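You operate a simulated robot arm through the tools that you are given. There is no shell and no other tool. Be economical: measure what you need, move in short steps, check, and stop when the job is done.

The job below is to be done with a simulated two-armed robot. You get a single attempt, and the scene is never put back.

TASK
On the top of the steel bench, fold the yellow cloth in half, so that it is half as wide.

It is judged by the outcome, as a careful person would: the job done as asked, and still so three seconds after it is handed in. It fails if anything else is knocked over, pushed out of place, dropped, spilled or broken. Flat cloth is picked up by pressing the open fingertips on it (5 to 10 N) and closing them slowly along it; thin cloth reads only 2 to 8 mm in the jaws.

THE ROBOT
Two 7-joint arms with two-finger parallel grippers on one trunk, on a base that drives. Base frame: it is fixed to the floor where the robot stands at the start and does not move with it; the origin is under the middle of the robot, x ahead of it, y to its left, z up. Readings come in mm, rad, newtons and seconds.
The left shoulder is at the start at [70, 163, 1195], the right one opposite. Places, roughly: top of the steel bench [600, 0, 900]. Payload 3.43 kg a hand.
Tool frame (each hand has its own): the origin (TCP) lies between the finger pads and is the grasp point; the fingertips stand 34 mm ahead of it; z points along the fingers, y is the line along which they close. Largest opening 128 mm; finger width 24, thickness 12; the body of the gripper, 48 by 130 mm, starts 96 mm behind the TCP.
Orientation is that of the tool frame in the base frame, as a unit quaternion [w, x, y, z]. With the fingers straight down and closing along the base's y, the tool's x points along the base's -x, its y along +y and its z along -z.

THE INTERFACE
- The arms move only by the tool move_arm. It takes "left_commands", "right_commands" or both (then of equal length, played together; a hand with none holds still); each is a list of rows, each an object (a shift or turn left out is 0, a gripper value left out holds the last) with "dp": the shift along the tool's x, y, z in mm, a list of three; "rotation": the turn, a rotation vector about the tool's x, y, z in rad, a list of three; "hand": the finger opening in mm, from 0 to 128. In form: [{"dp": [tx, ty, tz], "rotation": [wx, wy, wz], "hand": hand}, ...]. A call has 1 to 12 rows; each row shifts and turns the commanded pose from where the row before left it, along the tool's axes as they then stand. A row lasts 0.2 s, in which the tool goes at most 50 mm and 0.15 rad; a call with a longer step from one row to the next is refused whole, and so is a gripper value outside its range. Where a pose cannot be reached the arm comes as near as it can. A force on the tool above 40 N (or 10 N above the force at the start of the call, whichever is more), or a blocked arm, ends the call early, and 0.2 s more pass. Each finger travels about 153 mm/s and halts on what it meets, pressing with about 31 N; the grip force reading is that of the motor and also rises with nothing between the fingers. The clock runs only during rows and for 0.2 s after the last one: add rows that do not move to give the fingers time. It gives the time, the measured TCP pose, the force on the tool (base axes), the opening and the grip force at its end, in the units of the frame above (readings bear some noise).
- Cameras (640 x 400 px; columns grow to the right, rows downward): "scene" is now at [121.8, 8.7, 1407.5]; the picture's right is [0.16, -0.99, 0.00], its down [-0.73, -0.12, -0.67] and it looks along [0.66, 0.11, -0.74] (base axes); focal length 278 px, centre (320, 200). "left" rides on the left gripper at [76, 11, -160] in its tool frame; the picture's right is [-0.15, 0.99, 0.00], its down [-0.88, -0.13, -0.46] and it looks along [-0.45, -0.07, 0.89] (tool axes); focal length 234 px, centre (320, 200). "right" rides on the right gripper at [76, -11, -160] in its tool frame; the picture's right is [0.15, 0.99, 0.00], its down [-0.88, 0.13, -0.46] and it looks along [-0.45, 0.07, 0.89] (tool axes); focal length 234 px, centre (320, 200).
- camera(camera): a new picture of that camera. It takes no simulated time.
- slide_trunk(by): slides the trunk up (or, below 0, down) by that many mm; the arms and the scene camera ride with it, the base frame stays. It gives what a move gives, with no picture.
- base_move(legs): drives the robot by 1 to 6 legs, each [ahead, left, turn to the left] in mm, mm and rad, along the robot's own axes; the way and the turn of a leg run together, so that a leg with both is an arc; at most 1500 mm and 3.142 rad a leg. The arms and the cameras ride along, it lands a little off, and it stops where it bumps. It gives what a move gives.
- turn_head(pan, tilt): turns the head with the scene camera to pan (to the left, within 1.501 rad either way) and tilt (down, from -0.506 to 1.204), counted from straight ahead of the robot. It gives what a move gives.
- probe_pixels(camera, pixels): for up to 12 pixels [column, row] of the newest picture of that camera ("zoom" is the newest enlarged one), the place [x, y, z] in the base frame of the surface seen there, good to about 2 mm, but the place of the scene camera against the robot may be out by one fixed shift of up to 12 mm in any direction. It takes no simulated time.
- inspect(camera, box): a new picture of the part [left, top, right, bottom] of that camera's present view, enlarged. It takes no simulated time.
- close_job(): hands the job in; it is judged then, once.

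Go step by step. Measure first, check grasps and placings, and put right what went wrong. The budget is 80 turns and 78 pictures, counting those below and the enlarged ones. Unless the task says otherwise, let go and move clear before handing in, and close with one line.

The tools are called as a command line: name --argument value ..., lists and objects as JSON in quotes. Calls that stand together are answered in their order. move_arm: Moves the arms, as the interface text tells. Its arguments: {"type":"object","properties":{"left_commands":{"type":"array","items":{"type":"object","properties":{"dp":{"type":"array","items":{"type":"number"}},"rotation":{"type":"array","items":{"type":"number"}},"hand":{"type":"number"}}}},"right_commands":{"type":"array","items":{"type":"object","properties":{"dp":{"type":"array","items":{"type":"number"}},"rotation":{"type":"array","items":{"type":"number"}},"hand":{"type":"number"}}}}},"required":[]} The other tools are called the same way: slide_trunk (by) slides the trunk up or down; base_move (legs) drives the base; turn_head (pan, tilt) turns the head that bears the scene camera; camera (camera) takes a picture; probe_pixels (camera, pixels) gives the place of the surface under pixels of a picture; inspect (camera, box) takes an enlarged picture of a part of a camera's view; close_job () hands the job in.

At the start:

```text
t: 0.0
left_eef_pos: [636.1, 281.2, 1039.8]
left_tcp_rot: [-0.001, 0.0, 1.0, 0.0]
left_contact_force: [0.4, 0.5, -0.4]
left_finger_gap: 128.1
left_grasp_force: 0.1
right_eef_pos: [650.4, -278.3, 1038.1]
right_tcp_rot: [0.0, -0.001, 1.0, 0.0]
right_contact_force: [0.3, 0.2, 0.1]
right_finger_gap: 128.1
right_grasp_force: 0.0
trunk travel left (down, up): [-675.0, 265.0]
robot x, y, heading: [-3.0, 2.0, 0.004]
head pan, tilt: [0.159, 0.838]
```

scene: 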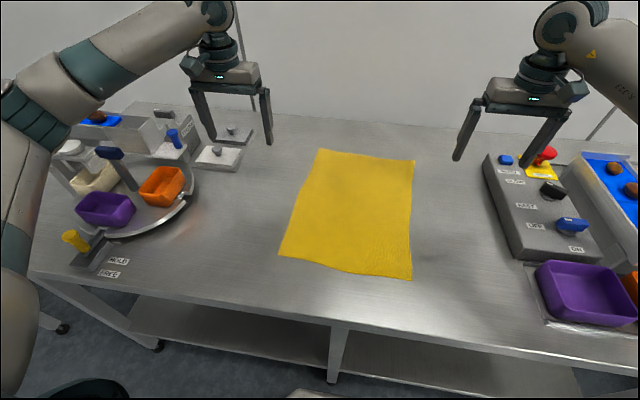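
right: 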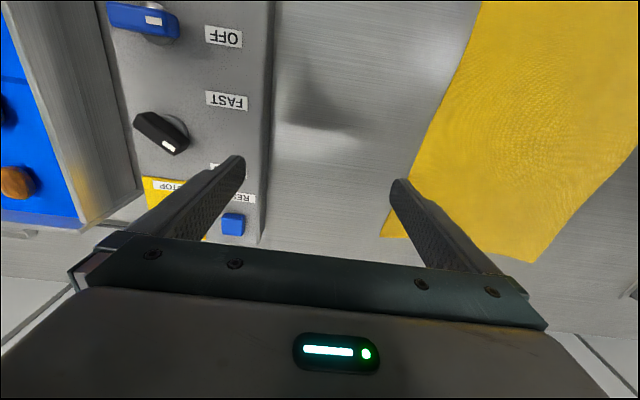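
left: 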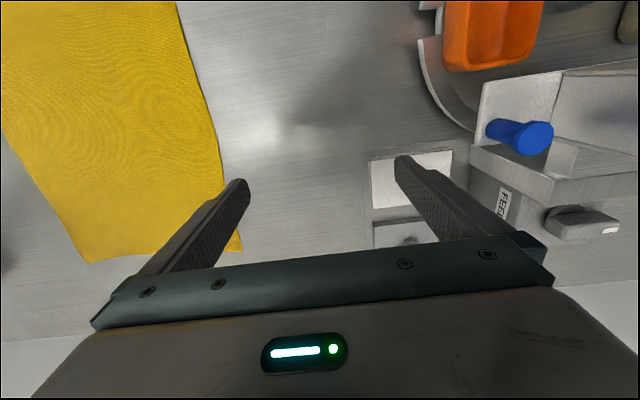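

The yellow cloth lies in the middle of the bench, with corners near pixels (320,149), (414,160), (411,280) and (280,256). I'll probe these and some edge points first.

probe_pixels --camera "scene" --pixels '[[321, 151], [413, 161], [410, 278], [282, 255], [366, 156], [345, 270], [300, 205], [412, 220], [360, 210], [450, 220], [250, 220], [370, 300]]'

inspect --camera "scene" --box '[260, 130, 440, 300]'

```text
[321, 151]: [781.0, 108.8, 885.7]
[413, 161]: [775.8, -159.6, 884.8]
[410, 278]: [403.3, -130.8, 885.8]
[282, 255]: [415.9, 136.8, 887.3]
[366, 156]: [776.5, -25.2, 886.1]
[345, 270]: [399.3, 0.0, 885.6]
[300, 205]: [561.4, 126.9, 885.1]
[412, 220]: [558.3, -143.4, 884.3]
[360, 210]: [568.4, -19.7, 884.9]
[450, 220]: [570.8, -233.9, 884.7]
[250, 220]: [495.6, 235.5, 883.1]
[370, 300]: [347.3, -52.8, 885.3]
```

```text
2.35 times, centred on (350, 215) of scene
```

zoom: 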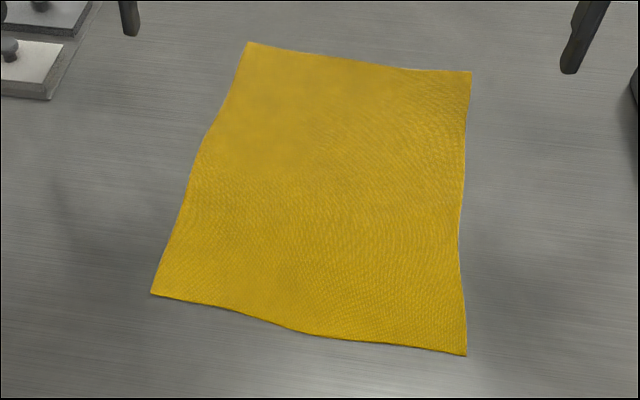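

The cloth spans x 403–780 and y about -145 to 125, so it is about 270 wide and 375 long. I plan to carry its right edge over to the left, with the left hand at the far end and the right hand at the near end. First I raise both hands and probe the neighbours so I know the clearances.

move_arm --left_commands '[{"dp": [0, 0, -40]}, {"dp": [0, 0, -40]}, {"dp": [0, 0, -40]}, {}]' --right_commands '[{"dp": [0, 0, -40]}, {"dp": [0, 0, -40]}, {"dp": [0, 0, -40]}, {}]'

probe_pixels --camera "scene" --pixels '[[490, 165], [520, 245], [545, 155], [572, 225], [575, 262], [180, 185], [110, 155], [173, 135], [75, 148], [217, 152], [330, 325], [240, 160]]'

```text
t: 1.0
left_eef_pos: [638.9, 281.5, 1159.9]
left_tcp_rot: [0.0, 0.0, 1.0, 0.0]
left_contact_force: [-0.5, 0.0, 0.9]
left_finger_gap: 128.1
left_grasp_force: 0.1
right_eef_pos: [649.3, -276.3, 1157.4]
right_tcp_rot: [-0.002, 0.0, 1.0, 0.0]
right_contact_force: [0.4, 0.3, 0.1]
right_finger_gap: 128.0
right_grasp_force: 0.0
trunk travel left (down, up): [-675.0, 265.0]
robot x, y, heading: [2.6, 3.5, -0.002]
head pan, tilt: [0.159, 0.838]
```

```text
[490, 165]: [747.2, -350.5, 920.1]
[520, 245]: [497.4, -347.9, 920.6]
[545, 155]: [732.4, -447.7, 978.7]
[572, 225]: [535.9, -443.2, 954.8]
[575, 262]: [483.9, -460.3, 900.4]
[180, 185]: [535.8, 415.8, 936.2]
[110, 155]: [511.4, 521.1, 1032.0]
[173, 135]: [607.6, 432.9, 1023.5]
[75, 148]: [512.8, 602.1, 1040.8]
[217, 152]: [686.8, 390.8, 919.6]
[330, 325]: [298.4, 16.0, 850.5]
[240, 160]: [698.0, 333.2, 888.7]
```

The way is clear: free bench reaches to about y=330 on the left and y=-350 on the right. I'll shift the base left and turn it right so that the two arms don't cross.

base_move --legs '[[0, 80, 0], [0, 0, -0.35]]'

turn_head --pan 0.3 --tilt 0.85

camera --camera "scene"

```text
t: 3.1
left_eef_pos: [695.2, 125.0, 1161.0]
left_tcp_rot: [0.001, 0.173, 0.985, 0.0]
left_contact_force: [-0.4, -0.4, 0.8]
left_finger_gap: 128.1
left_grasp_force: 0.0
right_eef_pos: [513.9, -403.3, 1156.4]
right_tcp_rot: [0.0, 0.173, 0.985, 0.0]
right_contact_force: [0.0, 0.3, 0.3]
right_finger_gap: 128.0
right_grasp_force: 0.1
trunk travel left (down, up): [-675.0, 265.0]
robot x, y, heading: [3.1, 80.2, -0.35]
head pan, tilt: [0.159, 0.838]
```

```text
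t: 3.8
left_eef_pos: [695.0, 125.5, 1159.5]
left_tcp_rot: [0.001, 0.173, 0.985, 0.0]
left_contact_force: [-0.4, -0.7, 1.2]
left_finger_gap: 128.0
left_grasp_force: 0.1
right_eef_pos: [513.8, -403.3, 1156.3]
right_tcp_rot: [0.0, 0.173, 0.985, -0.001]
right_contact_force: [-0.2, 0.1, 0.2]
right_finger_gap: 128.1
right_grasp_force: 0.1
trunk travel left (down, up): [-675.0, 265.0]
robot x, y, heading: [1.1, 78.8, -0.346]
head pan, tilt: [0.3, 0.85]
```

```text
73 pictures are left
```

scene: 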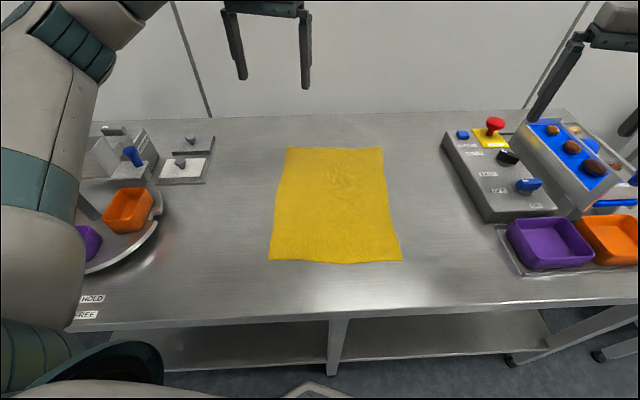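

The view is now diagonal, with the cloth's right edge running from (383,148) to (402,261). I'll bring both hands, yawed square with the bench, to hover over the right edge and look with the hand cameras.

move_arm --left_commands '[{"rotation": [0, 0, -0.14]}, {"rotation": [0, 0, -0.14]}, {"rotation": [0, 0, -0.07]}, {"dp": [-6, -39, 17]}, {"dp": [-6, -39, 17]}, {"dp": [-6, -39, 17]}, {"dp": [-6, -39, 17]}, {"dp": [-6, -39, 17]}, {"dp": [-6, -39, 17]}, {"dp": [-6, -39, 17]}, {}]' --right_commands '[{"rotation": [0, 0, -0.14]}, {"rotation": [0, 0, -0.14]}, {"rotation": [0, 0, -0.07]}, {"dp": [10.6, 37.6, 17]}, {"dp": [10.6, 37.6, 17]}, {"dp": [10.6, 37.6, 17]}, {"dp": [10.6, 37.6, 17]}, {"dp": [10.6, 37.6, 17]}, {"dp": [10.6, 37.6, 17]}, {"dp": [10.6, 37.6, 17]}, {}]'

camera --camera "left"

camera --camera "right"

camera --camera "scene"

```text
t: 6.2
left_eef_pos: [737.2, -147.1, 1042.1]
left_tcp_rot: [0.0, 0.0, 1.0, 0.001]
left_contact_force: [-0.5, -0.1, 0.6]
left_finger_gap: 128.0
left_grasp_force: 0.1
right_eef_pos: [438.6, -140.6, 1037.4]
right_tcp_rot: [0.001, -0.002, 1.0, 0.0]
right_contact_force: [0.2, 0.1, 0.0]
right_finger_gap: 128.0
right_grasp_force: 0.1
trunk travel left (down, up): [-675.0, 265.0]
robot x, y, heading: [0.1, 76.3, -0.348]
head pan, tilt: [0.3, 0.85]
```

```text
72 pictures are left
```

left: 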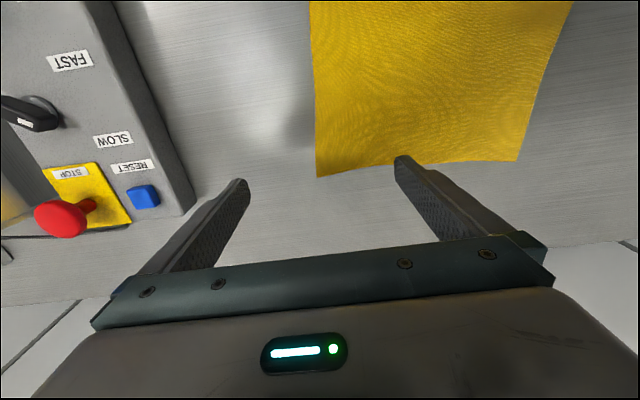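

```text
71 pictures are left
```

right: 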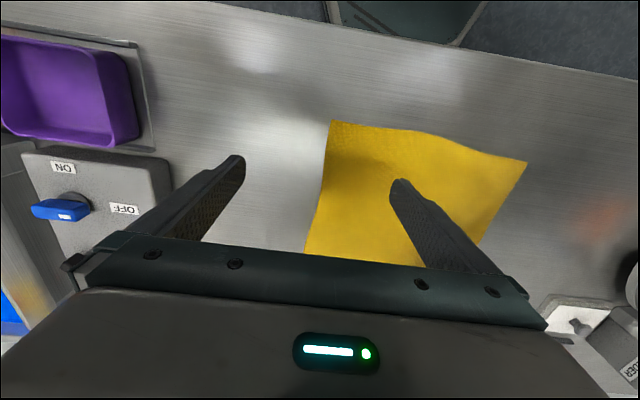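

```text
70 pictures are left
```

scene: 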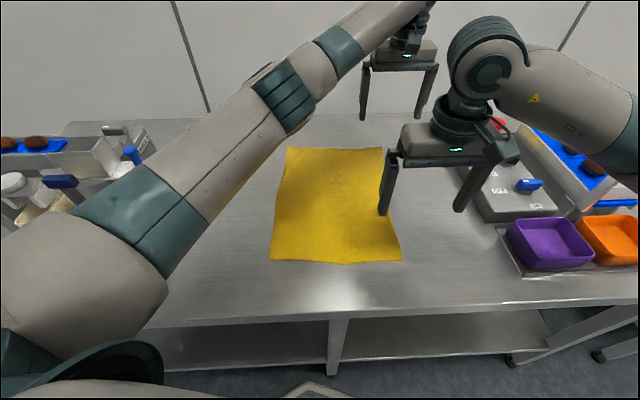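

Both hands hover well clear of each other. I'll probe the cloth's right edge with the hand cameras.

probe_pixels --camera "left" --pixels '[[319, 174], [315, 130], [312, 60], [311, 10], [518, 159], [360, 168], [300, 150]]'

probe_pixels --camera "right" --pixels '[[332, 124], [324, 165], [315, 205], [308, 245], [525, 163], [400, 133], [290, 160]]'

probe_pixels --camera "scene" --pixels '[[287, 149], [383, 150], [400, 260], [270, 259], [278, 200], [335, 263]]'

```text
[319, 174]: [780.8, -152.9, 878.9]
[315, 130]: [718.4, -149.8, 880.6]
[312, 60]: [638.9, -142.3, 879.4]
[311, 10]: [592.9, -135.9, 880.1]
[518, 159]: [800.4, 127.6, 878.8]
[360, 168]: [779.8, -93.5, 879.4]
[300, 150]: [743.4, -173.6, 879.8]
```

```text
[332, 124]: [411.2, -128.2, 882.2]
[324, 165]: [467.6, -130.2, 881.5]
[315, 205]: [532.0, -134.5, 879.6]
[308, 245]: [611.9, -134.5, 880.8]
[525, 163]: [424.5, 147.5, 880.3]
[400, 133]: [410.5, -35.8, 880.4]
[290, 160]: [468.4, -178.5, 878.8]
```

```text
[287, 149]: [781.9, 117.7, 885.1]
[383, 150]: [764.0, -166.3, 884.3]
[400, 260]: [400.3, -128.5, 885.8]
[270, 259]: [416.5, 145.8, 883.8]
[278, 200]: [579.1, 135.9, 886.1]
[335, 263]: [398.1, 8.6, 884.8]
```

The hand cameras put the bench at z≈880 and the right edge at y≈-151 (far, x≈750) and y≈-129 (near, x≈438). I'll descend to about 8 mm above the cloth with a 50 mm opening, straddling the edge.

move_arm --left_commands '[{"dp": [-5, 4, 30], "hand": 50}, {"dp": [-5, 5, 40]}, {"dp": [-5, 4, 30]}, {"dp": [0, 0, 12]}, {"dp": [0, 0, 8]}, {}]' --right_commands '[{"dp": [0, 10, 30], "hand": 50}, {"dp": [0, 10, 40]}, {"dp": [0, 8, 30]}, {"dp": [0, 0, 10]}, {"dp": [0, 0, 5]}, {}]'

camera --camera "left"

camera --camera "right"

```text
t: 7.6
left_eef_pos: [752.2, -135.8, 922.5]
left_tcp_rot: [0.0, -0.002, 1.0, -0.001]
left_contact_force: [-0.1, -0.4, 0.7]
left_finger_gap: 50.0
left_grasp_force: 0.0
right_eef_pos: [437.9, -112.7, 923.8]
right_tcp_rot: [0.0, -0.001, 1.0, 0.0]
right_contact_force: [-0.1, -0.4, -0.8]
right_finger_gap: 50.0
right_grasp_force: 0.0
trunk travel left (down, up): [-675.0, 265.0]
robot x, y, heading: [-1.3, 78.3, -0.352]
head pan, tilt: [0.3, 0.85]
```

```text
69 pictures are left
```

left: 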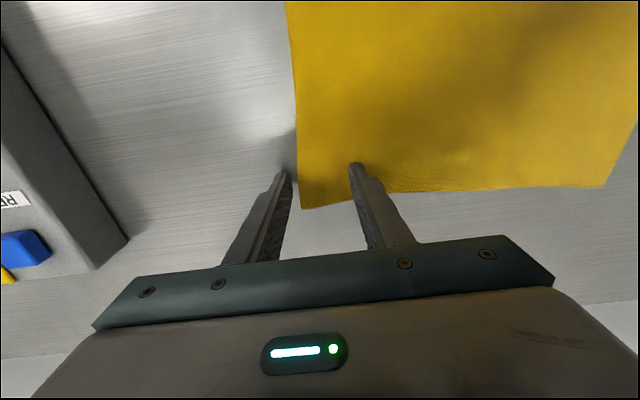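

```text
68 pictures are left
```

right: 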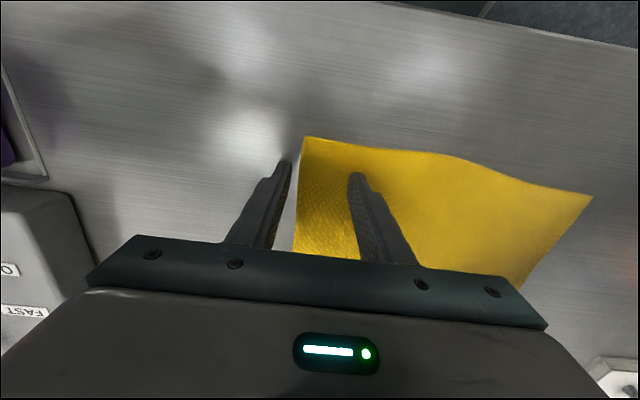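

Both hands straddle the edge correctly: the edge sits just inside the outer finger at about (298,170) in the left view and (297,190) in the right view. Now I lower gently onto the cloth.

move_arm --left_commands '[{"dp": [0, 0, 4]}, {"dp": [0, 0, 3]}, {"dp": [0, 0, 2]}, {}, {}]' --right_commands '[{"dp": [0, 0, 4]}, {"dp": [0, 0, 4]}, {"dp": [0, 0, 2]}, {}, {}]'

```text
t: 8.8
left_eef_pos: [751.8, -136.7, 914.6]
left_tcp_rot: [0.002, -0.001, 1.0, -0.001]
left_contact_force: [3.8, 0.3, 20.1]
left_finger_gap: 50.3
left_grasp_force: 0.0
right_eef_pos: [437.8, -111.8, 915.4]
right_tcp_rot: [0.001, -0.001, 1.0, 0.0]
right_contact_force: [-0.1, 0.0, 1.4]
right_finger_gap: 50.1
right_grasp_force: 0.1
trunk travel left (down, up): [-675.0, 265.0]
robot x, y, heading: [3.0, 82.6, -0.345]
head pan, tilt: [0.3, 0.85]
```

move_arm --left_commands '[{"dp": [0, 0, -0.7]}, {}]' --right_commands '[{"dp": [0, 0, 1]}, {}]'

```text
t: 9.4
left_eef_pos: [751.3, -135.5, 915.5]
left_tcp_rot: [0.0, -0.001, 1.0, 0.0]
left_contact_force: [4.3, -0.1, 17.3]
left_finger_gap: 49.9
left_grasp_force: 0.2
right_eef_pos: [438.1, -110.0, 915.9]
right_tcp_rot: [0.002, 0.0, 1.0, 0.0]
right_contact_force: [1.9, -1.3, 15.6]
right_finger_gap: 48.7
right_grasp_force: 0.0
trunk travel left (down, up): [-675.0, 265.0]
robot x, y, heading: [2.3, 78.6, -0.347]
head pan, tilt: [0.3, 0.85]
```

The left reads 17 N and the right 16 N, both above the 5–10 N window. I'll ease both up slightly.

move_arm --left_commands '[{"dp": [0, 0, -1]}, {}]' --right_commands '[{"dp": [0, 0, -0.5]}, {}]'

```text
t: 10.0
left_eef_pos: [750.6, -134.6, 915.2]
left_tcp_rot: [0.001, -0.001, 1.0, 0.0]
left_contact_force: [1.5, -1.7, 13.1]
left_finger_gap: 49.2
left_grasp_force: 0.0
right_eef_pos: [437.4, -111.3, 914.7]
right_tcp_rot: [0.002, -0.001, 1.0, -0.001]
right_contact_force: [1.7, 1.2, 18.9]
right_finger_gap: 50.5
right_grasp_force: 0.4
trunk travel left (down, up): [-675.0, 265.0]
robot x, y, heading: [-2.1, 79.8, -0.349]
head pan, tilt: [0.3, 0.85]
```

move_arm --left_commands '[{"dp": [0, 0, -0.8]}, {}]' --right_commands '[{"dp": [0, 0, -1.2]}, {}]'

```text
t: 10.6
left_eef_pos: [751.0, -134.0, 915.2]
left_tcp_rot: [-0.001, -0.002, 1.0, 0.0]
left_contact_force: [0.4, -0.6, 4.0]
left_finger_gap: 49.7
left_grasp_force: 0.1
right_eef_pos: [437.9, -111.3, 915.0]
right_tcp_rot: [0.001, -0.001, 1.0, 0.0]
right_contact_force: [-3.0, 0.6, 21.3]
right_finger_gap: 50.5
right_grasp_force: 0.5
trunk travel left (down, up): [-675.0, 265.0]
robot x, y, heading: [1.8, 77.6, -0.35]
head pan, tilt: [0.3, 0.85]
```

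move_arm --left_commands '[{"dp": [0, 0, 0.3]}, {}]' --right_commands '[{"dp": [0, 0, -1]}, {}]'

```text
t: 11.2
left_eef_pos: [750.6, -134.4, 914.8]
left_tcp_rot: [0.002, -0.001, 1.0, 0.0]
left_contact_force: [-2.1, 1.7, 5.6]
left_finger_gap: 50.1
left_grasp_force: 0.3
right_eef_pos: [438.8, -111.9, 915.4]
right_tcp_rot: [0.0, -0.001, 1.0, -0.001]
right_contact_force: [-1.3, 2.2, 9.6]
right_finger_gap: 50.7
right_grasp_force: 0.5
trunk travel left (down, up): [-675.0, 265.0]
robot x, y, heading: [2.6, 77.8, -0.345]
head pan, tilt: [0.3, 0.85]
```

The left now reads 5.6 N and the right 9.6 N, both in the window. I'll close slowly along the cloth.

move_arm --left_commands '[{"hand": 45}, {"hand": 40}, {"hand": 35}, {"hand": 30}, {"hand": 25}, {"hand": 20}, {"hand": 15}, {"hand": 10}, {"hand": 5}, {"hand": 0}, {}, {}]' --right_commands '[{"hand": 45}, {"hand": 40}, {"hand": 35}, {"hand": 30}, {"hand": 25}, {"hand": 20}, {"hand": 15}, {"hand": 10}, {"hand": 5}, {"hand": 0}, {}, {}]'

camera --camera "left"

camera --camera "right"

```text
t: 13.8
left_eef_pos: [752.7, -134.0, 915.7]
left_tcp_rot: [0.001, 0.0, 1.0, 0.0]
left_contact_force: [-0.3, 2.2, 12.2]
left_finger_gap: 2.5
left_grasp_force: 31.2
right_eef_pos: [438.3, -113.2, 915.8]
right_tcp_rot: [0.001, -0.001, 1.0, -0.001]
right_contact_force: [0.8, 0.4, 0.4]
right_finger_gap: 2.5
right_grasp_force: 30.8
trunk travel left (down, up): [-675.0, 265.0]
robot x, y, heading: [3.0, 77.6, -0.354]
head pan, tilt: [0.3, 0.85]
```

```text
67 pictures are left
```

left: 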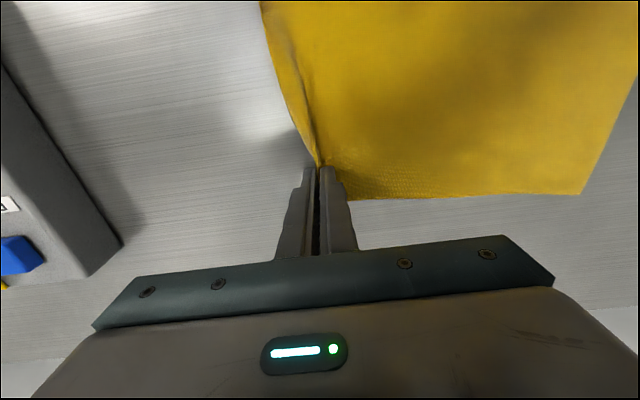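

```text
66 pictures are left
```

right: 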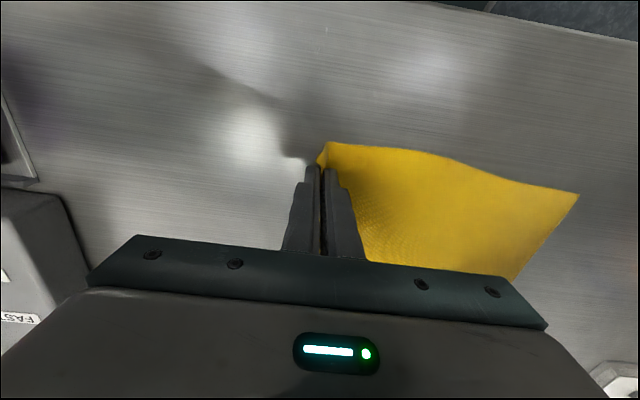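

Both jaws read 2.5 mm with the edge pinched between the pads. I'll lift 45 mm and check.

move_arm --left_commands '[{"dp": [0, 0, -10]}, {"dp": [0, 5, -15]}, {"dp": [0, 10, -20]}, {}]' --right_commands '[{"dp": [0, 0, -10]}, {"dp": [0, 5, -15]}, {"dp": [0, 10, -20]}, {}]'

camera --camera "left"

camera --camera "right"

inspect --camera "scene" --box '[240, 110, 480, 290]'

```text
t: 14.8
left_eef_pos: [752.9, -120.0, 958.1]
left_tcp_rot: [0.0, -0.001, 1.0, 0.001]
left_contact_force: [-0.8, 0.6, 0.0]
left_finger_gap: 2.5
left_grasp_force: 30.9
right_eef_pos: [440.9, -98.7, 960.5]
right_tcp_rot: [0.0, 0.0, 1.0, 0.001]
right_contact_force: [-0.1, 0.8, 0.2]
right_finger_gap: 2.5
right_grasp_force: 31.4
trunk travel left (down, up): [-675.0, 265.0]
robot x, y, heading: [0.8, 79.0, -0.345]
head pan, tilt: [0.3, 0.85]
```

```text
65 pictures are left
```

left: 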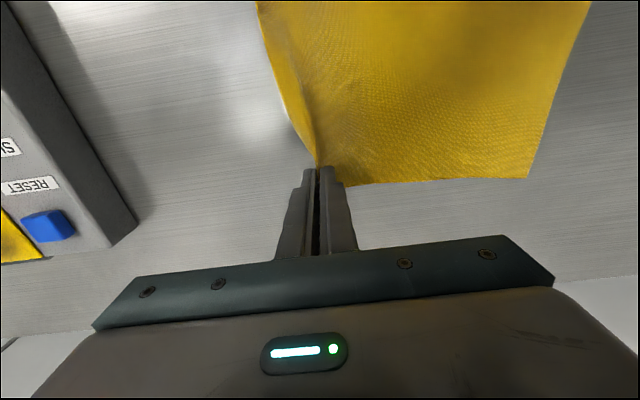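

```text
64 pictures are left
```

right: 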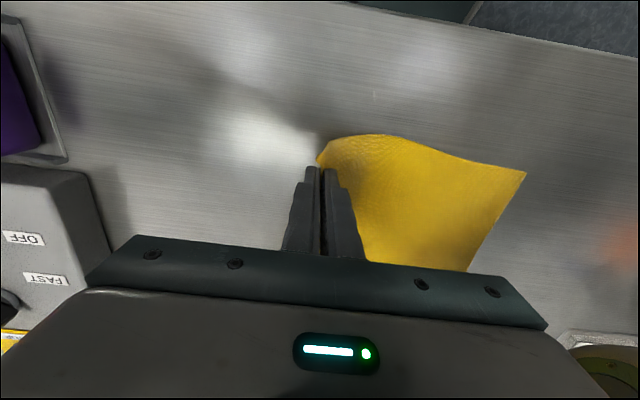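

```text
2.22 times, centred on (360, 200) of scene
```

zoom: 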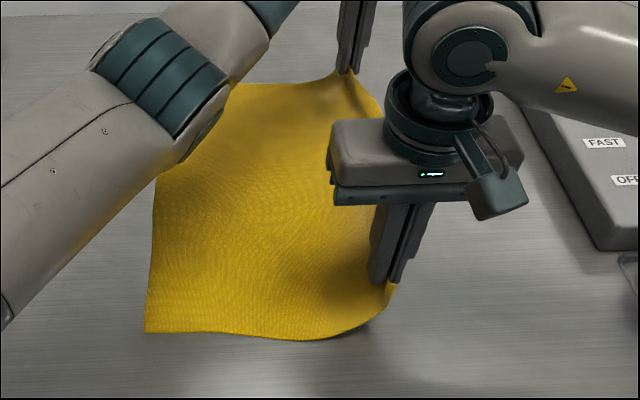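

Both grips hold and the cloth edge rises evenly. I'll carry both points together on an arc over the crease line, stop before the landing, and check.

move_arm --left_commands '[{"dp": [-1, 10, -13]}, {"dp": [-1, 10, -13]}, {"dp": [-1, 12, -11]}, {"dp": [-1, 13, -11]}, {"dp": [-1, 15, -7]}, {"dp": [-1, 15, -7]}, {"dp": [-1, 17, -3]}, {"dp": [-1, 18, -2]}, {"dp": [-1, 18, 2]}, {"dp": [-1, 17, 3]}, {"dp": [-1, 15, 7]}, {"dp": [-1, 15, 7]}]' --right_commands '[{"dp": [-1, 10, -13]}, {"dp": [-1, 10, -13]}, {"dp": [-1, 12, -11]}, {"dp": [-1, 13, -11]}, {"dp": [-1, 15, -7]}, {"dp": [-1, 15, -7]}, {"dp": [-1, 17, -3]}, {"dp": [-1, 18, -2]}, {"dp": [-1, 18, 2]}, {"dp": [-1, 17, 3]}, {"dp": [-1, 15, 7]}, {"dp": [-1, 15, 7]}]'

camera --camera "scene"

camera --camera "right"

camera --camera "left"

```text
t: 17.4
left_eef_pos: [765.1, 54.7, 1006.3]
left_tcp_rot: [0.0, -0.001, 1.0, 0.0]
left_contact_force: [-0.2, 0.3, 0.9]
left_finger_gap: 2.5
left_grasp_force: 31.1
right_eef_pos: [451.0, 78.9, 1007.9]
right_tcp_rot: [-0.001, 0.0, 1.0, -0.001]
right_contact_force: [1.1, 0.3, -0.5]
right_finger_gap: 2.5
right_grasp_force: 31.0
trunk travel left (down, up): [-675.0, 265.0]
robot x, y, heading: [0.2, 77.6, -0.35]
head pan, tilt: [0.3, 0.85]
```

```text
62 pictures are left
```

scene: 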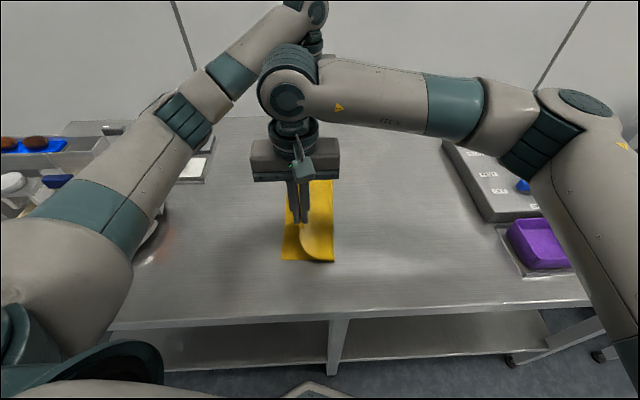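

```text
61 pictures are left
```

right: 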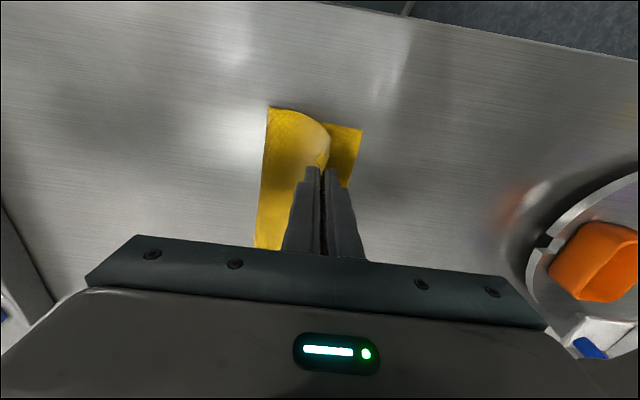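

```text
60 pictures are left
```

left: 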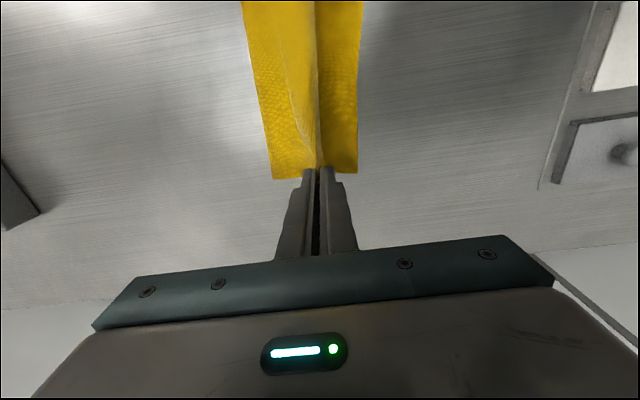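

The fold forms nicely. I'll measure where the lower layer's left edge lies now, around (361,130) in the right view and (357,172) in the left view.

probe_pixels --camera "right" --pixels '[[360, 131], [352, 160], [268, 109], [262, 180], [257, 240]]'

probe_pixels --camera "left" --pixels '[[356, 171], [358, 120], [361, 40], [275, 176], [260, 110], [246, 30]]'

```text
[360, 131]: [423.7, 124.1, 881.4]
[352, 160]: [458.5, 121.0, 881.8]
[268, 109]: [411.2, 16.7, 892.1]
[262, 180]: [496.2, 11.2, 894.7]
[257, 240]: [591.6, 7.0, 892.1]
```

```text
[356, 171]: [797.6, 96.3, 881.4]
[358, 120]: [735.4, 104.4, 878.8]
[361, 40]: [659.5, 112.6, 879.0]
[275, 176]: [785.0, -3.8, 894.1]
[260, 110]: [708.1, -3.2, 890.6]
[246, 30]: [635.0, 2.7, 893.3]
```

The lower layer has shifted about 23 mm to the right because the closing fingers dragged it. That means some 40 mm of strip may stand in the jaws, so I'll inspect them before placing.

inspect --camera "right" --box '[240, 90, 400, 270]'

inspect --camera "scene" --box '[240, 130, 380, 280]'

inspect --camera "left" --box '[240, 90, 400, 270]'

```text
2.22 times, centred on (320, 180) of right
```

zoom: 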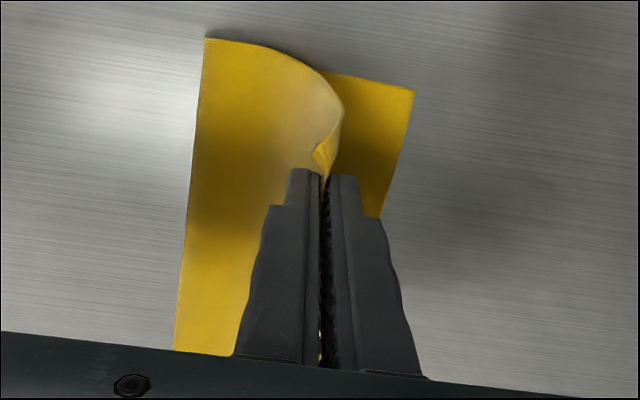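

```text
2.67 times, centred on (310, 205) of scene
```

zoom: 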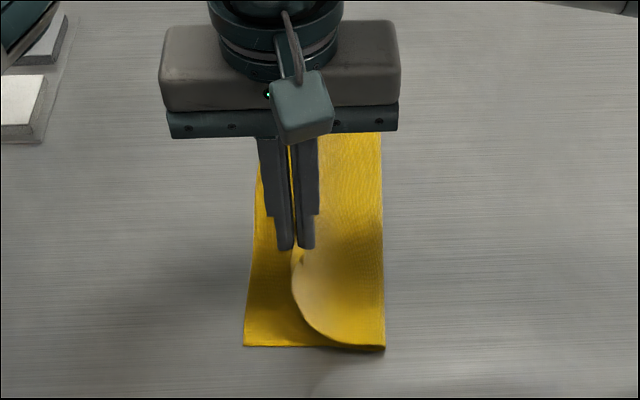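

```text
2.22 times, centred on (320, 180) of left
```

zoom: 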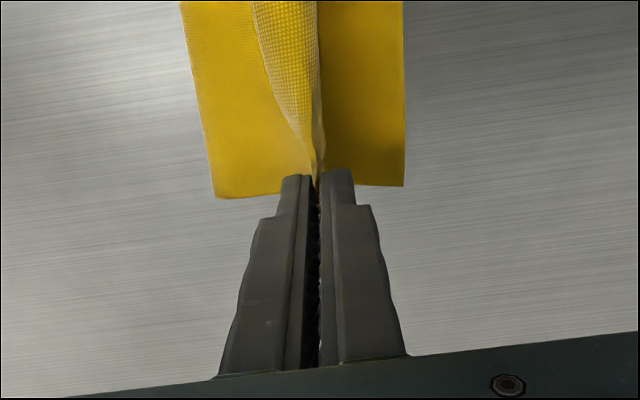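

The strip stands up in the jaws and between the hands it flops back to the right. Tilting the fingers towards -y will make it flop outward. First I check the room between the right wrist and the left forearm.

probe_pixels --camera "scene" --pixels '[[185, 120], [205, 105], [160, 150], [120, 210], [235, 75], [255, 155], [290, 130], [270, 80], [135, 235]]'

```text
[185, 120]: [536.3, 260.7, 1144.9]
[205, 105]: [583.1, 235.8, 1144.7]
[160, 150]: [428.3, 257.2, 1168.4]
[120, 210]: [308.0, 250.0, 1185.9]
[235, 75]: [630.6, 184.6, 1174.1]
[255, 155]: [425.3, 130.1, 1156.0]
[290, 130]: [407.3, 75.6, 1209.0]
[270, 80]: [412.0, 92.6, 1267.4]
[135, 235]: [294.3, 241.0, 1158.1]
```

The left forearm is at y≈257 near the right wrist, so only one hand can tilt at a time. I'll lower both vertically to just above the lower layer, then tilt and release the left hand first.

move_arm --left_commands '[{"dp": [0, 1, 10]}, {"dp": [0, 1, 10]}, {"dp": [0, 1, 10]}, {"dp": [0, 1, 10]}, {"dp": [0, 1, 10]}, {"dp": [0, 1, 10]}, {"dp": [0, 0, 10]}, {"dp": [0, 0, 6]}, {}]' --right_commands '[{"dp": [0, 1, 10]}, {"dp": [0, 1, 10]}, {"dp": [0, 1, 10]}, {"dp": [0, 1, 10]}, {"dp": [0, 0, 10]}, {"dp": [0, 0, 10]}, {"dp": [0, 0, 10]}, {"dp": [0, 0, 8]}, {}]'

camera --camera "left"

camera --camera "right"

camera --camera "scene"

```text
t: 19.4
left_eef_pos: [763.4, 61.2, 932.1]
left_tcp_rot: [0.0, -0.001, 1.0, 0.0]
left_contact_force: [-0.9, 0.7, -0.5]
left_finger_gap: 2.5
left_grasp_force: 30.5
right_eef_pos: [450.7, 82.2, 929.6]
right_tcp_rot: [-0.001, 0.0, 1.0, 0.0]
right_contact_force: [0.4, -0.4, 0.3]
right_finger_gap: 2.5
right_grasp_force: 31.1
trunk travel left (down, up): [-675.0, 265.0]
robot x, y, heading: [-2.3, 76.1, -0.347]
head pan, tilt: [0.3, 0.85]
```

```text
56 pictures are left
```

left: 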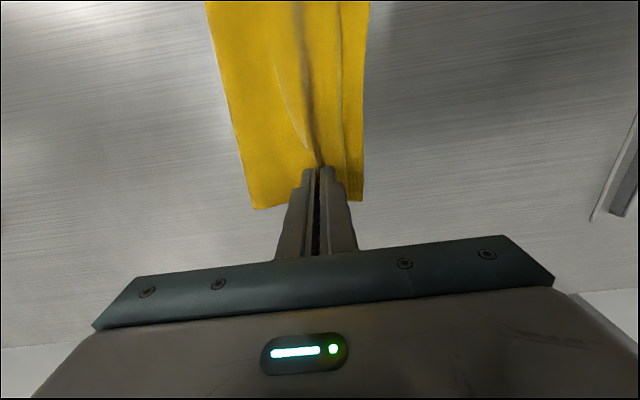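

```text
55 pictures are left
```

right: 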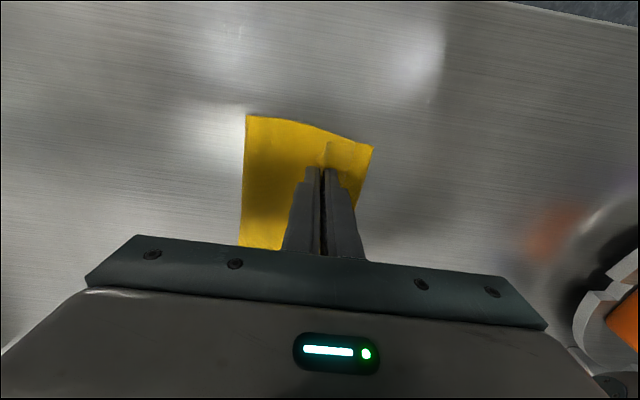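

```text
54 pictures are left
```

scene: 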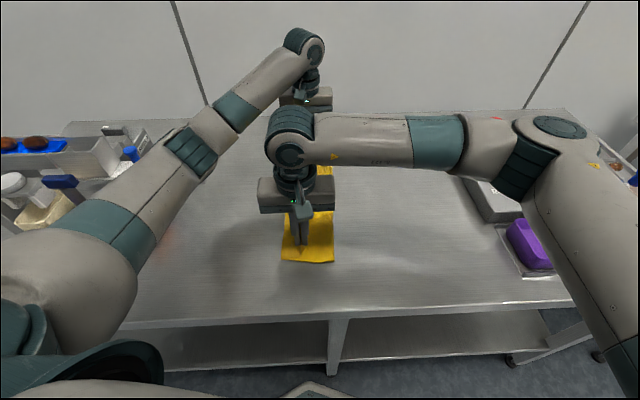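

inspect --camera "right" --box '[220, 100, 400, 260]'

inspect --camera "left" --box '[200, 0, 400, 220]'

```text
2.50 times, centred on (310, 180) of right
```

zoom: 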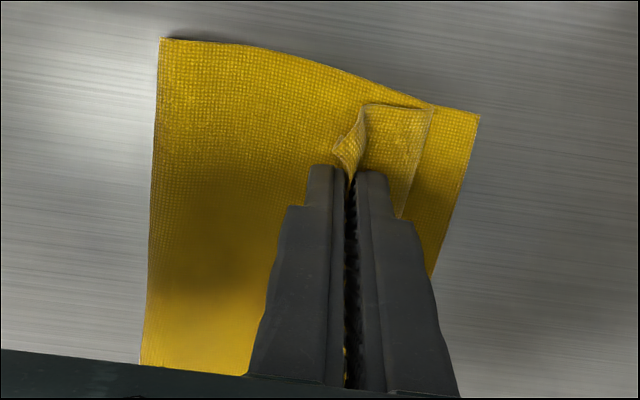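

```text
1.82 times, centred on (300, 110) of left
```

zoom: 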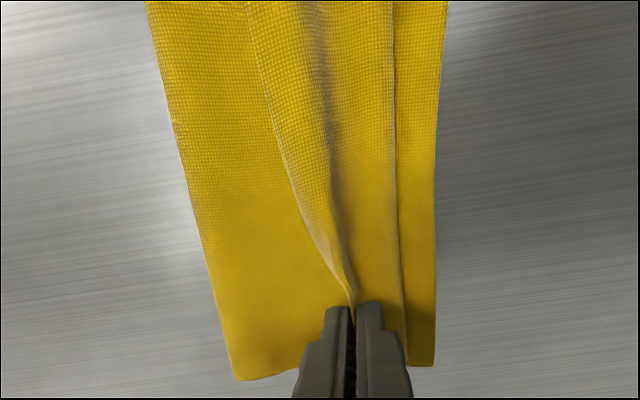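

The right view shows that the sheet runs past the jaws, folds back at about (430,105) in zoom and comes up into the jaws, with a flap lying to the -y side. I'll measure these lines.

probe_pixels --camera "zoom" --pixels '[[160, 60], [262, 60], [275, 60], [318, 60], [335, 60], [388, 60], [396, 60], [438, 60], [290, 180], [335, 180], [396, 200], [436, 340]]'

probe_pixels --camera "right" --pixels '[[249, 117], [325, 143], [355, 149], [372, 147], [330, 150]]'

```text
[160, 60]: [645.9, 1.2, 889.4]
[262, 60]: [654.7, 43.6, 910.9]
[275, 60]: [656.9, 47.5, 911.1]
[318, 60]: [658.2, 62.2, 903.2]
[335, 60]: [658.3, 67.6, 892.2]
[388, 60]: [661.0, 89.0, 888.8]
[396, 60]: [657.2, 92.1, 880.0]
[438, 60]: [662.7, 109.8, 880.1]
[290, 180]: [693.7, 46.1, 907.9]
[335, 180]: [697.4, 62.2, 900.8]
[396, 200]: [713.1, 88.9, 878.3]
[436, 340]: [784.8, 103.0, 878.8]
```

```text
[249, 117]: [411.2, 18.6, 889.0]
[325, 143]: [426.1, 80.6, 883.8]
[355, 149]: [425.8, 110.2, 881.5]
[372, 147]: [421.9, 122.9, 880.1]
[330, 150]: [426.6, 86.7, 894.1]
```

The hump and the fold at y≈90 show the top sheet still has slack: it loops past the jaws and folds back up into them. I'll lift both hands and move them outward (+y) to pull the loop out.

move_arm --left_commands '[{"dp": [0, 1, -12]}, {"dp": [0, 2, -12]}, {"dp": [0, 4, -12]}, {"dp": [0, 6, -8]}, {"dp": [0, 8, -3]}, {"dp": [0, 8, 0]}, {"dp": [0, 4, 0]}, {}, {}]' --right_commands '[{"dp": [0, 1, -12]}, {"dp": [0, 2, -12]}, {"dp": [0, 4, -12]}, {"dp": [0, 6, -8]}, {"dp": [0, 8, -3]}, {"dp": [0, 8, 0]}, {"dp": [0, 4, 0]}, {}, {}]'

inspect --camera "right" --box '[220, 80, 400, 260]'

inspect --camera "left" --box '[200, 0, 400, 220]'

```text
t: 21.4
left_eef_pos: [764.5, 94.5, 979.2]
left_tcp_rot: [0.0, -0.001, 1.0, 0.0]
left_contact_force: [-1.0, -0.2, -0.1]
left_finger_gap: 2.6
left_grasp_force: 31.3
right_eef_pos: [452.2, 116.1, 978.0]
right_tcp_rot: [0.0, -0.001, 1.0, 0.0]
right_contact_force: [-0.3, 0.4, -0.5]
right_finger_gap: 2.7
right_grasp_force: 30.6
trunk travel left (down, up): [-675.0, 265.0]
robot x, y, heading: [-1.8, 78.6, -0.348]
head pan, tilt: [0.3, 0.85]
```

```text
2.22 times, centred on (310, 170) of right
```

zoom: 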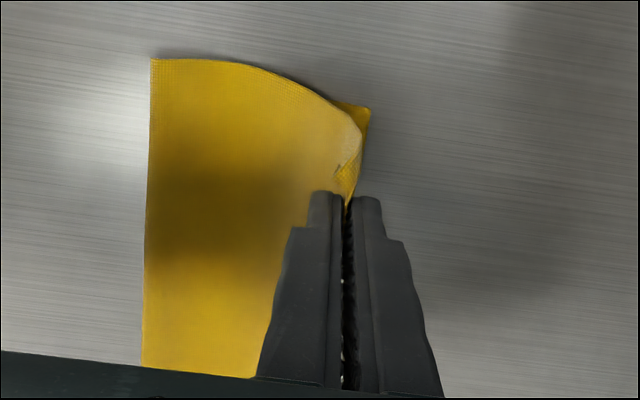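

```text
1.82 times, centred on (300, 110) of left
```

zoom: 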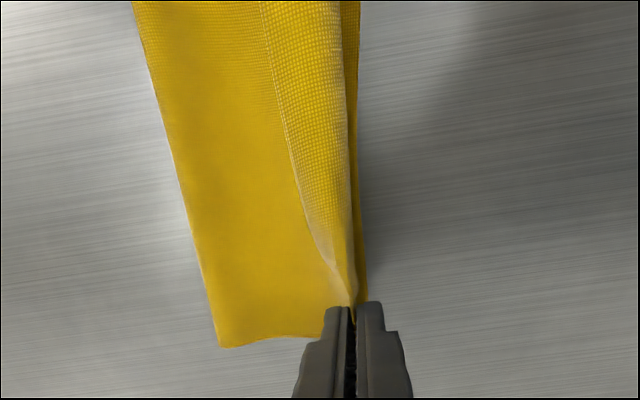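

Now it's clear: the edge strip stands in the jaws and flops towards -y between the hands. I'll tilt the left hand about its tips so that its strip leans outward, holding the right hand still.

move_arm --left_commands '[{"dp": [0, 4, 0], "rotation": [0.12, 0, 0]}, {"dp": [0, 4, 0], "rotation": [0.12, 0, 0]}, {"dp": [0, 4, 0], "rotation": [0.12, 0, 0]}, {"dp": [0, 4, 0], "rotation": [0.12, 0, 0]}, {"dp": [0, 4, 0], "rotation": [0.12, 0, 0]}, {}, {}]'

camera --camera "left"

camera --camera "scene"

```text
t: 23.0
left_eef_pos: [764.6, 110.8, 974.8]
left_tcp_rot: [0.001, 0.0, 0.956, -0.295]
left_contact_force: [-0.8, 0.3, 0.3]
left_finger_gap: 2.5
left_grasp_force: 30.5
right_eef_pos: [449.2, 114.4, 978.5]
right_tcp_rot: [0.0, -0.001, 1.0, 0.001]
right_contact_force: [0.2, -0.7, 0.2]
right_finger_gap: 2.4
right_grasp_force: 30.5
trunk travel left (down, up): [-675.0, 265.0]
robot x, y, heading: [-0.7, 80.2, -0.349]
head pan, tilt: [0.3, 0.85]
```

```text
49 pictures are left
```

left: 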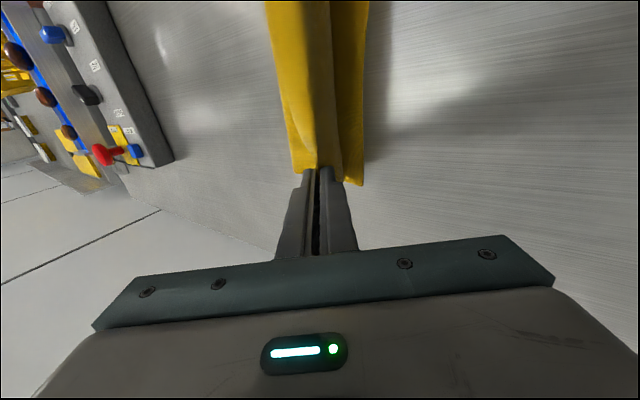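

```text
48 pictures are left
```

scene: 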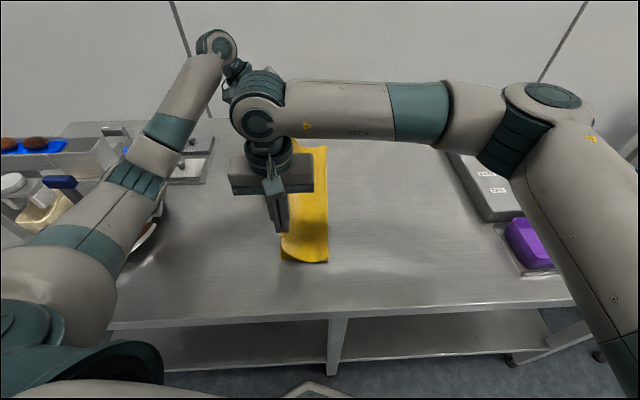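

The tilt moved the left forearm further left, which opens room for the right hand. I'll check that gap.

probe_pixels --camera "scene" --pixels '[[135, 185], [160, 165], [180, 130], [120, 240], [232, 165], [235, 115], [228, 90]]'

inspect --camera "left" --box '[220, 0, 420, 210]'

```text
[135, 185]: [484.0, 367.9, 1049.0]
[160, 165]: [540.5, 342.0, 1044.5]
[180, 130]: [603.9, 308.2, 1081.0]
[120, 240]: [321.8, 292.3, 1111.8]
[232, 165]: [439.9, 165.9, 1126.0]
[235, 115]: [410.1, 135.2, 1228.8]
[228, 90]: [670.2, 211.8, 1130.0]
```

```text
1.90 times, centred on (320, 105) of left
```

zoom: 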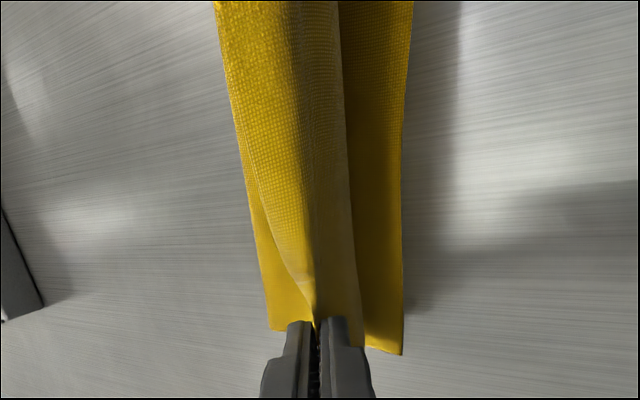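

There is about 70 mm of room or more. I'll tilt the right hand about its tips by 0.48 rad.

move_arm --right_commands '[{"dp": [0, 4, 0], "rotation": [0.12, 0, 0]}, {"dp": [0, 4, 0], "rotation": [0.12, 0, 0]}, {"dp": [0, 4, 0], "rotation": [0.12, 0, 0]}, {"dp": [0, 4, 0], "rotation": [0.12, 0, 0]}, {}, {}]'

camera --camera "right"

inspect --camera "left" --box '[220, 0, 420, 210]'

camera --camera "scene"

```text
t: 24.4
left_eef_pos: [764.4, 111.9, 973.9]
left_tcp_rot: [0.0, -0.001, 0.956, -0.295]
left_contact_force: [-2.0, 0.5, -0.5]
left_finger_gap: 2.5
left_grasp_force: 31.3
right_eef_pos: [449.0, 114.1, 974.4]
right_tcp_rot: [0.001, -0.001, 0.972, -0.236]
right_contact_force: [0.8, -0.3, 0.0]
right_finger_gap: 2.4
right_grasp_force: 31.1
right hand out of reach, approached as far as the arm can: row 4
trunk travel left (down, up): [-675.0, 265.0]
robot x, y, heading: [-0.8, 76.9, -0.351]
head pan, tilt: [0.3, 0.85]
```

```text
46 pictures are left
```

right: 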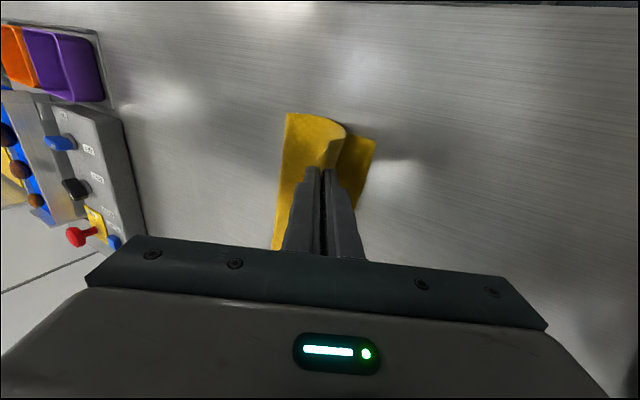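

```text
1.90 times, centred on (320, 105) of left
```

zoom: 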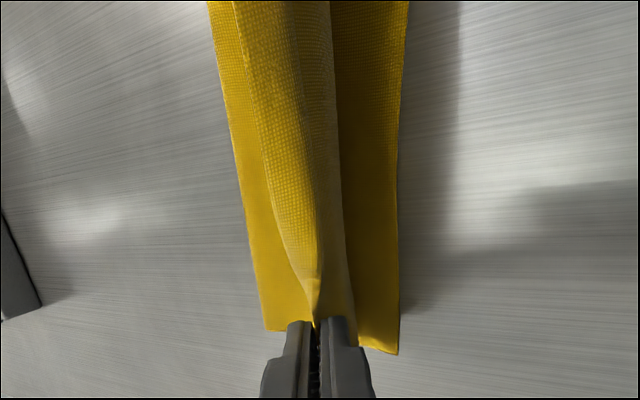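

```text
44 pictures are left
```

scene: 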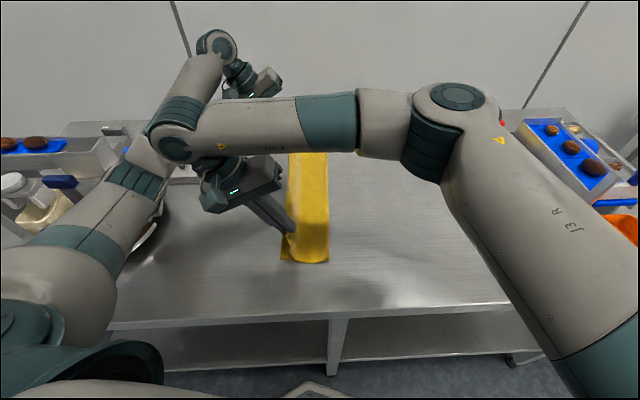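

The right arm is at its reach limit with this tilt. I'll measure where the lower layer and crease are now before lowering.

probe_pixels --camera "right" --pixels '[[286, 115], [280, 180], [374, 141], [366, 175], [345, 130], [330, 160]]'

probe_pixels --camera "zoom" --pixels '[[266, 326], [235, 150], [395, 350], [400, 150], [345, 150], [335, 150], [315, 150], [300, 150], [268, 150], [325, 60], [245, 60], [285, 60]]'

```text
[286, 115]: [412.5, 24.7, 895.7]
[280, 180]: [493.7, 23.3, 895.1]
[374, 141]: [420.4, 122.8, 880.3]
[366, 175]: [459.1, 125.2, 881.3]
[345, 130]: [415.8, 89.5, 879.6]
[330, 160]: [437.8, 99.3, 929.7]
```

```text
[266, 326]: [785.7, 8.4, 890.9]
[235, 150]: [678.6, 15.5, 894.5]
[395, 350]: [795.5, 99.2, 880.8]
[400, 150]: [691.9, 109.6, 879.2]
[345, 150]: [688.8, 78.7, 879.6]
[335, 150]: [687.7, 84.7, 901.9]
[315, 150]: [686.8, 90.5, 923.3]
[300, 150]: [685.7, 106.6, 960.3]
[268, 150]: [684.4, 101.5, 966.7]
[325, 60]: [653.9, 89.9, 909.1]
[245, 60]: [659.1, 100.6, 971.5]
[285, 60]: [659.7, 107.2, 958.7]
```

The middle of the sheet now stands upright, with its edge at z≈967 and leaning +y, so about 25 mm of strip lies behind the tips. With both hands tilted, I'll lower straight to the lower layer so the slack is fed towards the crease.

move_arm --left_commands '[{"dp": [0, 3.8, 9.5]}, {"dp": [0, 3.8, 9.5]}, {"dp": [0, 3.8, 9.5]}, {"dp": [0, 3.8, 9.5]}, {"dp": [0, 3.8, 9.5]}, {}, {}]' --right_commands '[{"dp": [0, 4.4, 8.6]}, {"dp": [0, 4.4, 8.6]}, {"dp": [0, 4.4, 8.6]}, {"dp": [0, 4.4, 8.6]}, {"dp": [0, 4.4, 8.6]}, {}, {}]'

inspect --camera "right" --box '[220, 80, 420, 260]'

inspect --camera "left" --box '[220, 0, 420, 210]'

```text
t: 26.0
left_eef_pos: [762.2, 95.7, 927.2]
left_tcp_rot: [0.003, -0.001, 0.956, -0.293]
left_contact_force: [0.2, -0.3, -0.6]
left_finger_gap: 2.7
left_grasp_force: 31.1
right_eef_pos: [446.5, 109.6, 927.7]
right_tcp_rot: [0.002, 0.0, 0.972, -0.235]
right_contact_force: [0.2, -0.2, -1.1]
right_finger_gap: 2.5
right_grasp_force: 31.6
trunk travel left (down, up): [-675.0, 265.0]
robot x, y, heading: [-1.8, 77.4, -0.348]
head pan, tilt: [0.3, 0.85]
```

```text
2.22 times, centred on (320, 170) of right
```

zoom: 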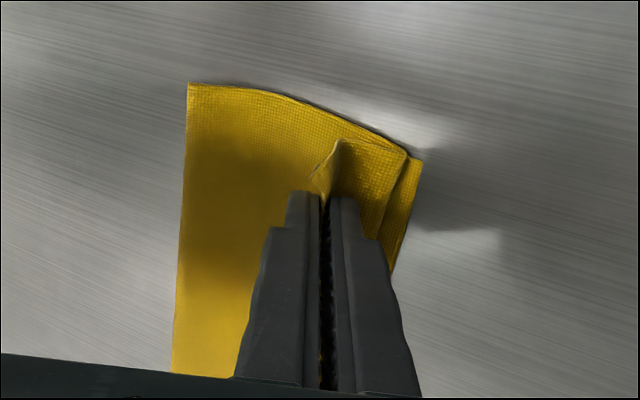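

```text
1.90 times, centred on (320, 105) of left
```

zoom: 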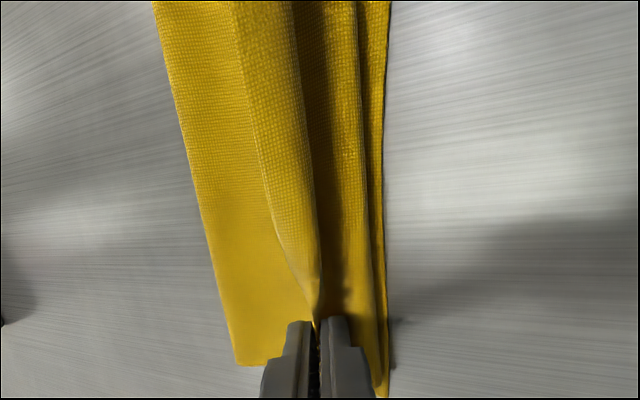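

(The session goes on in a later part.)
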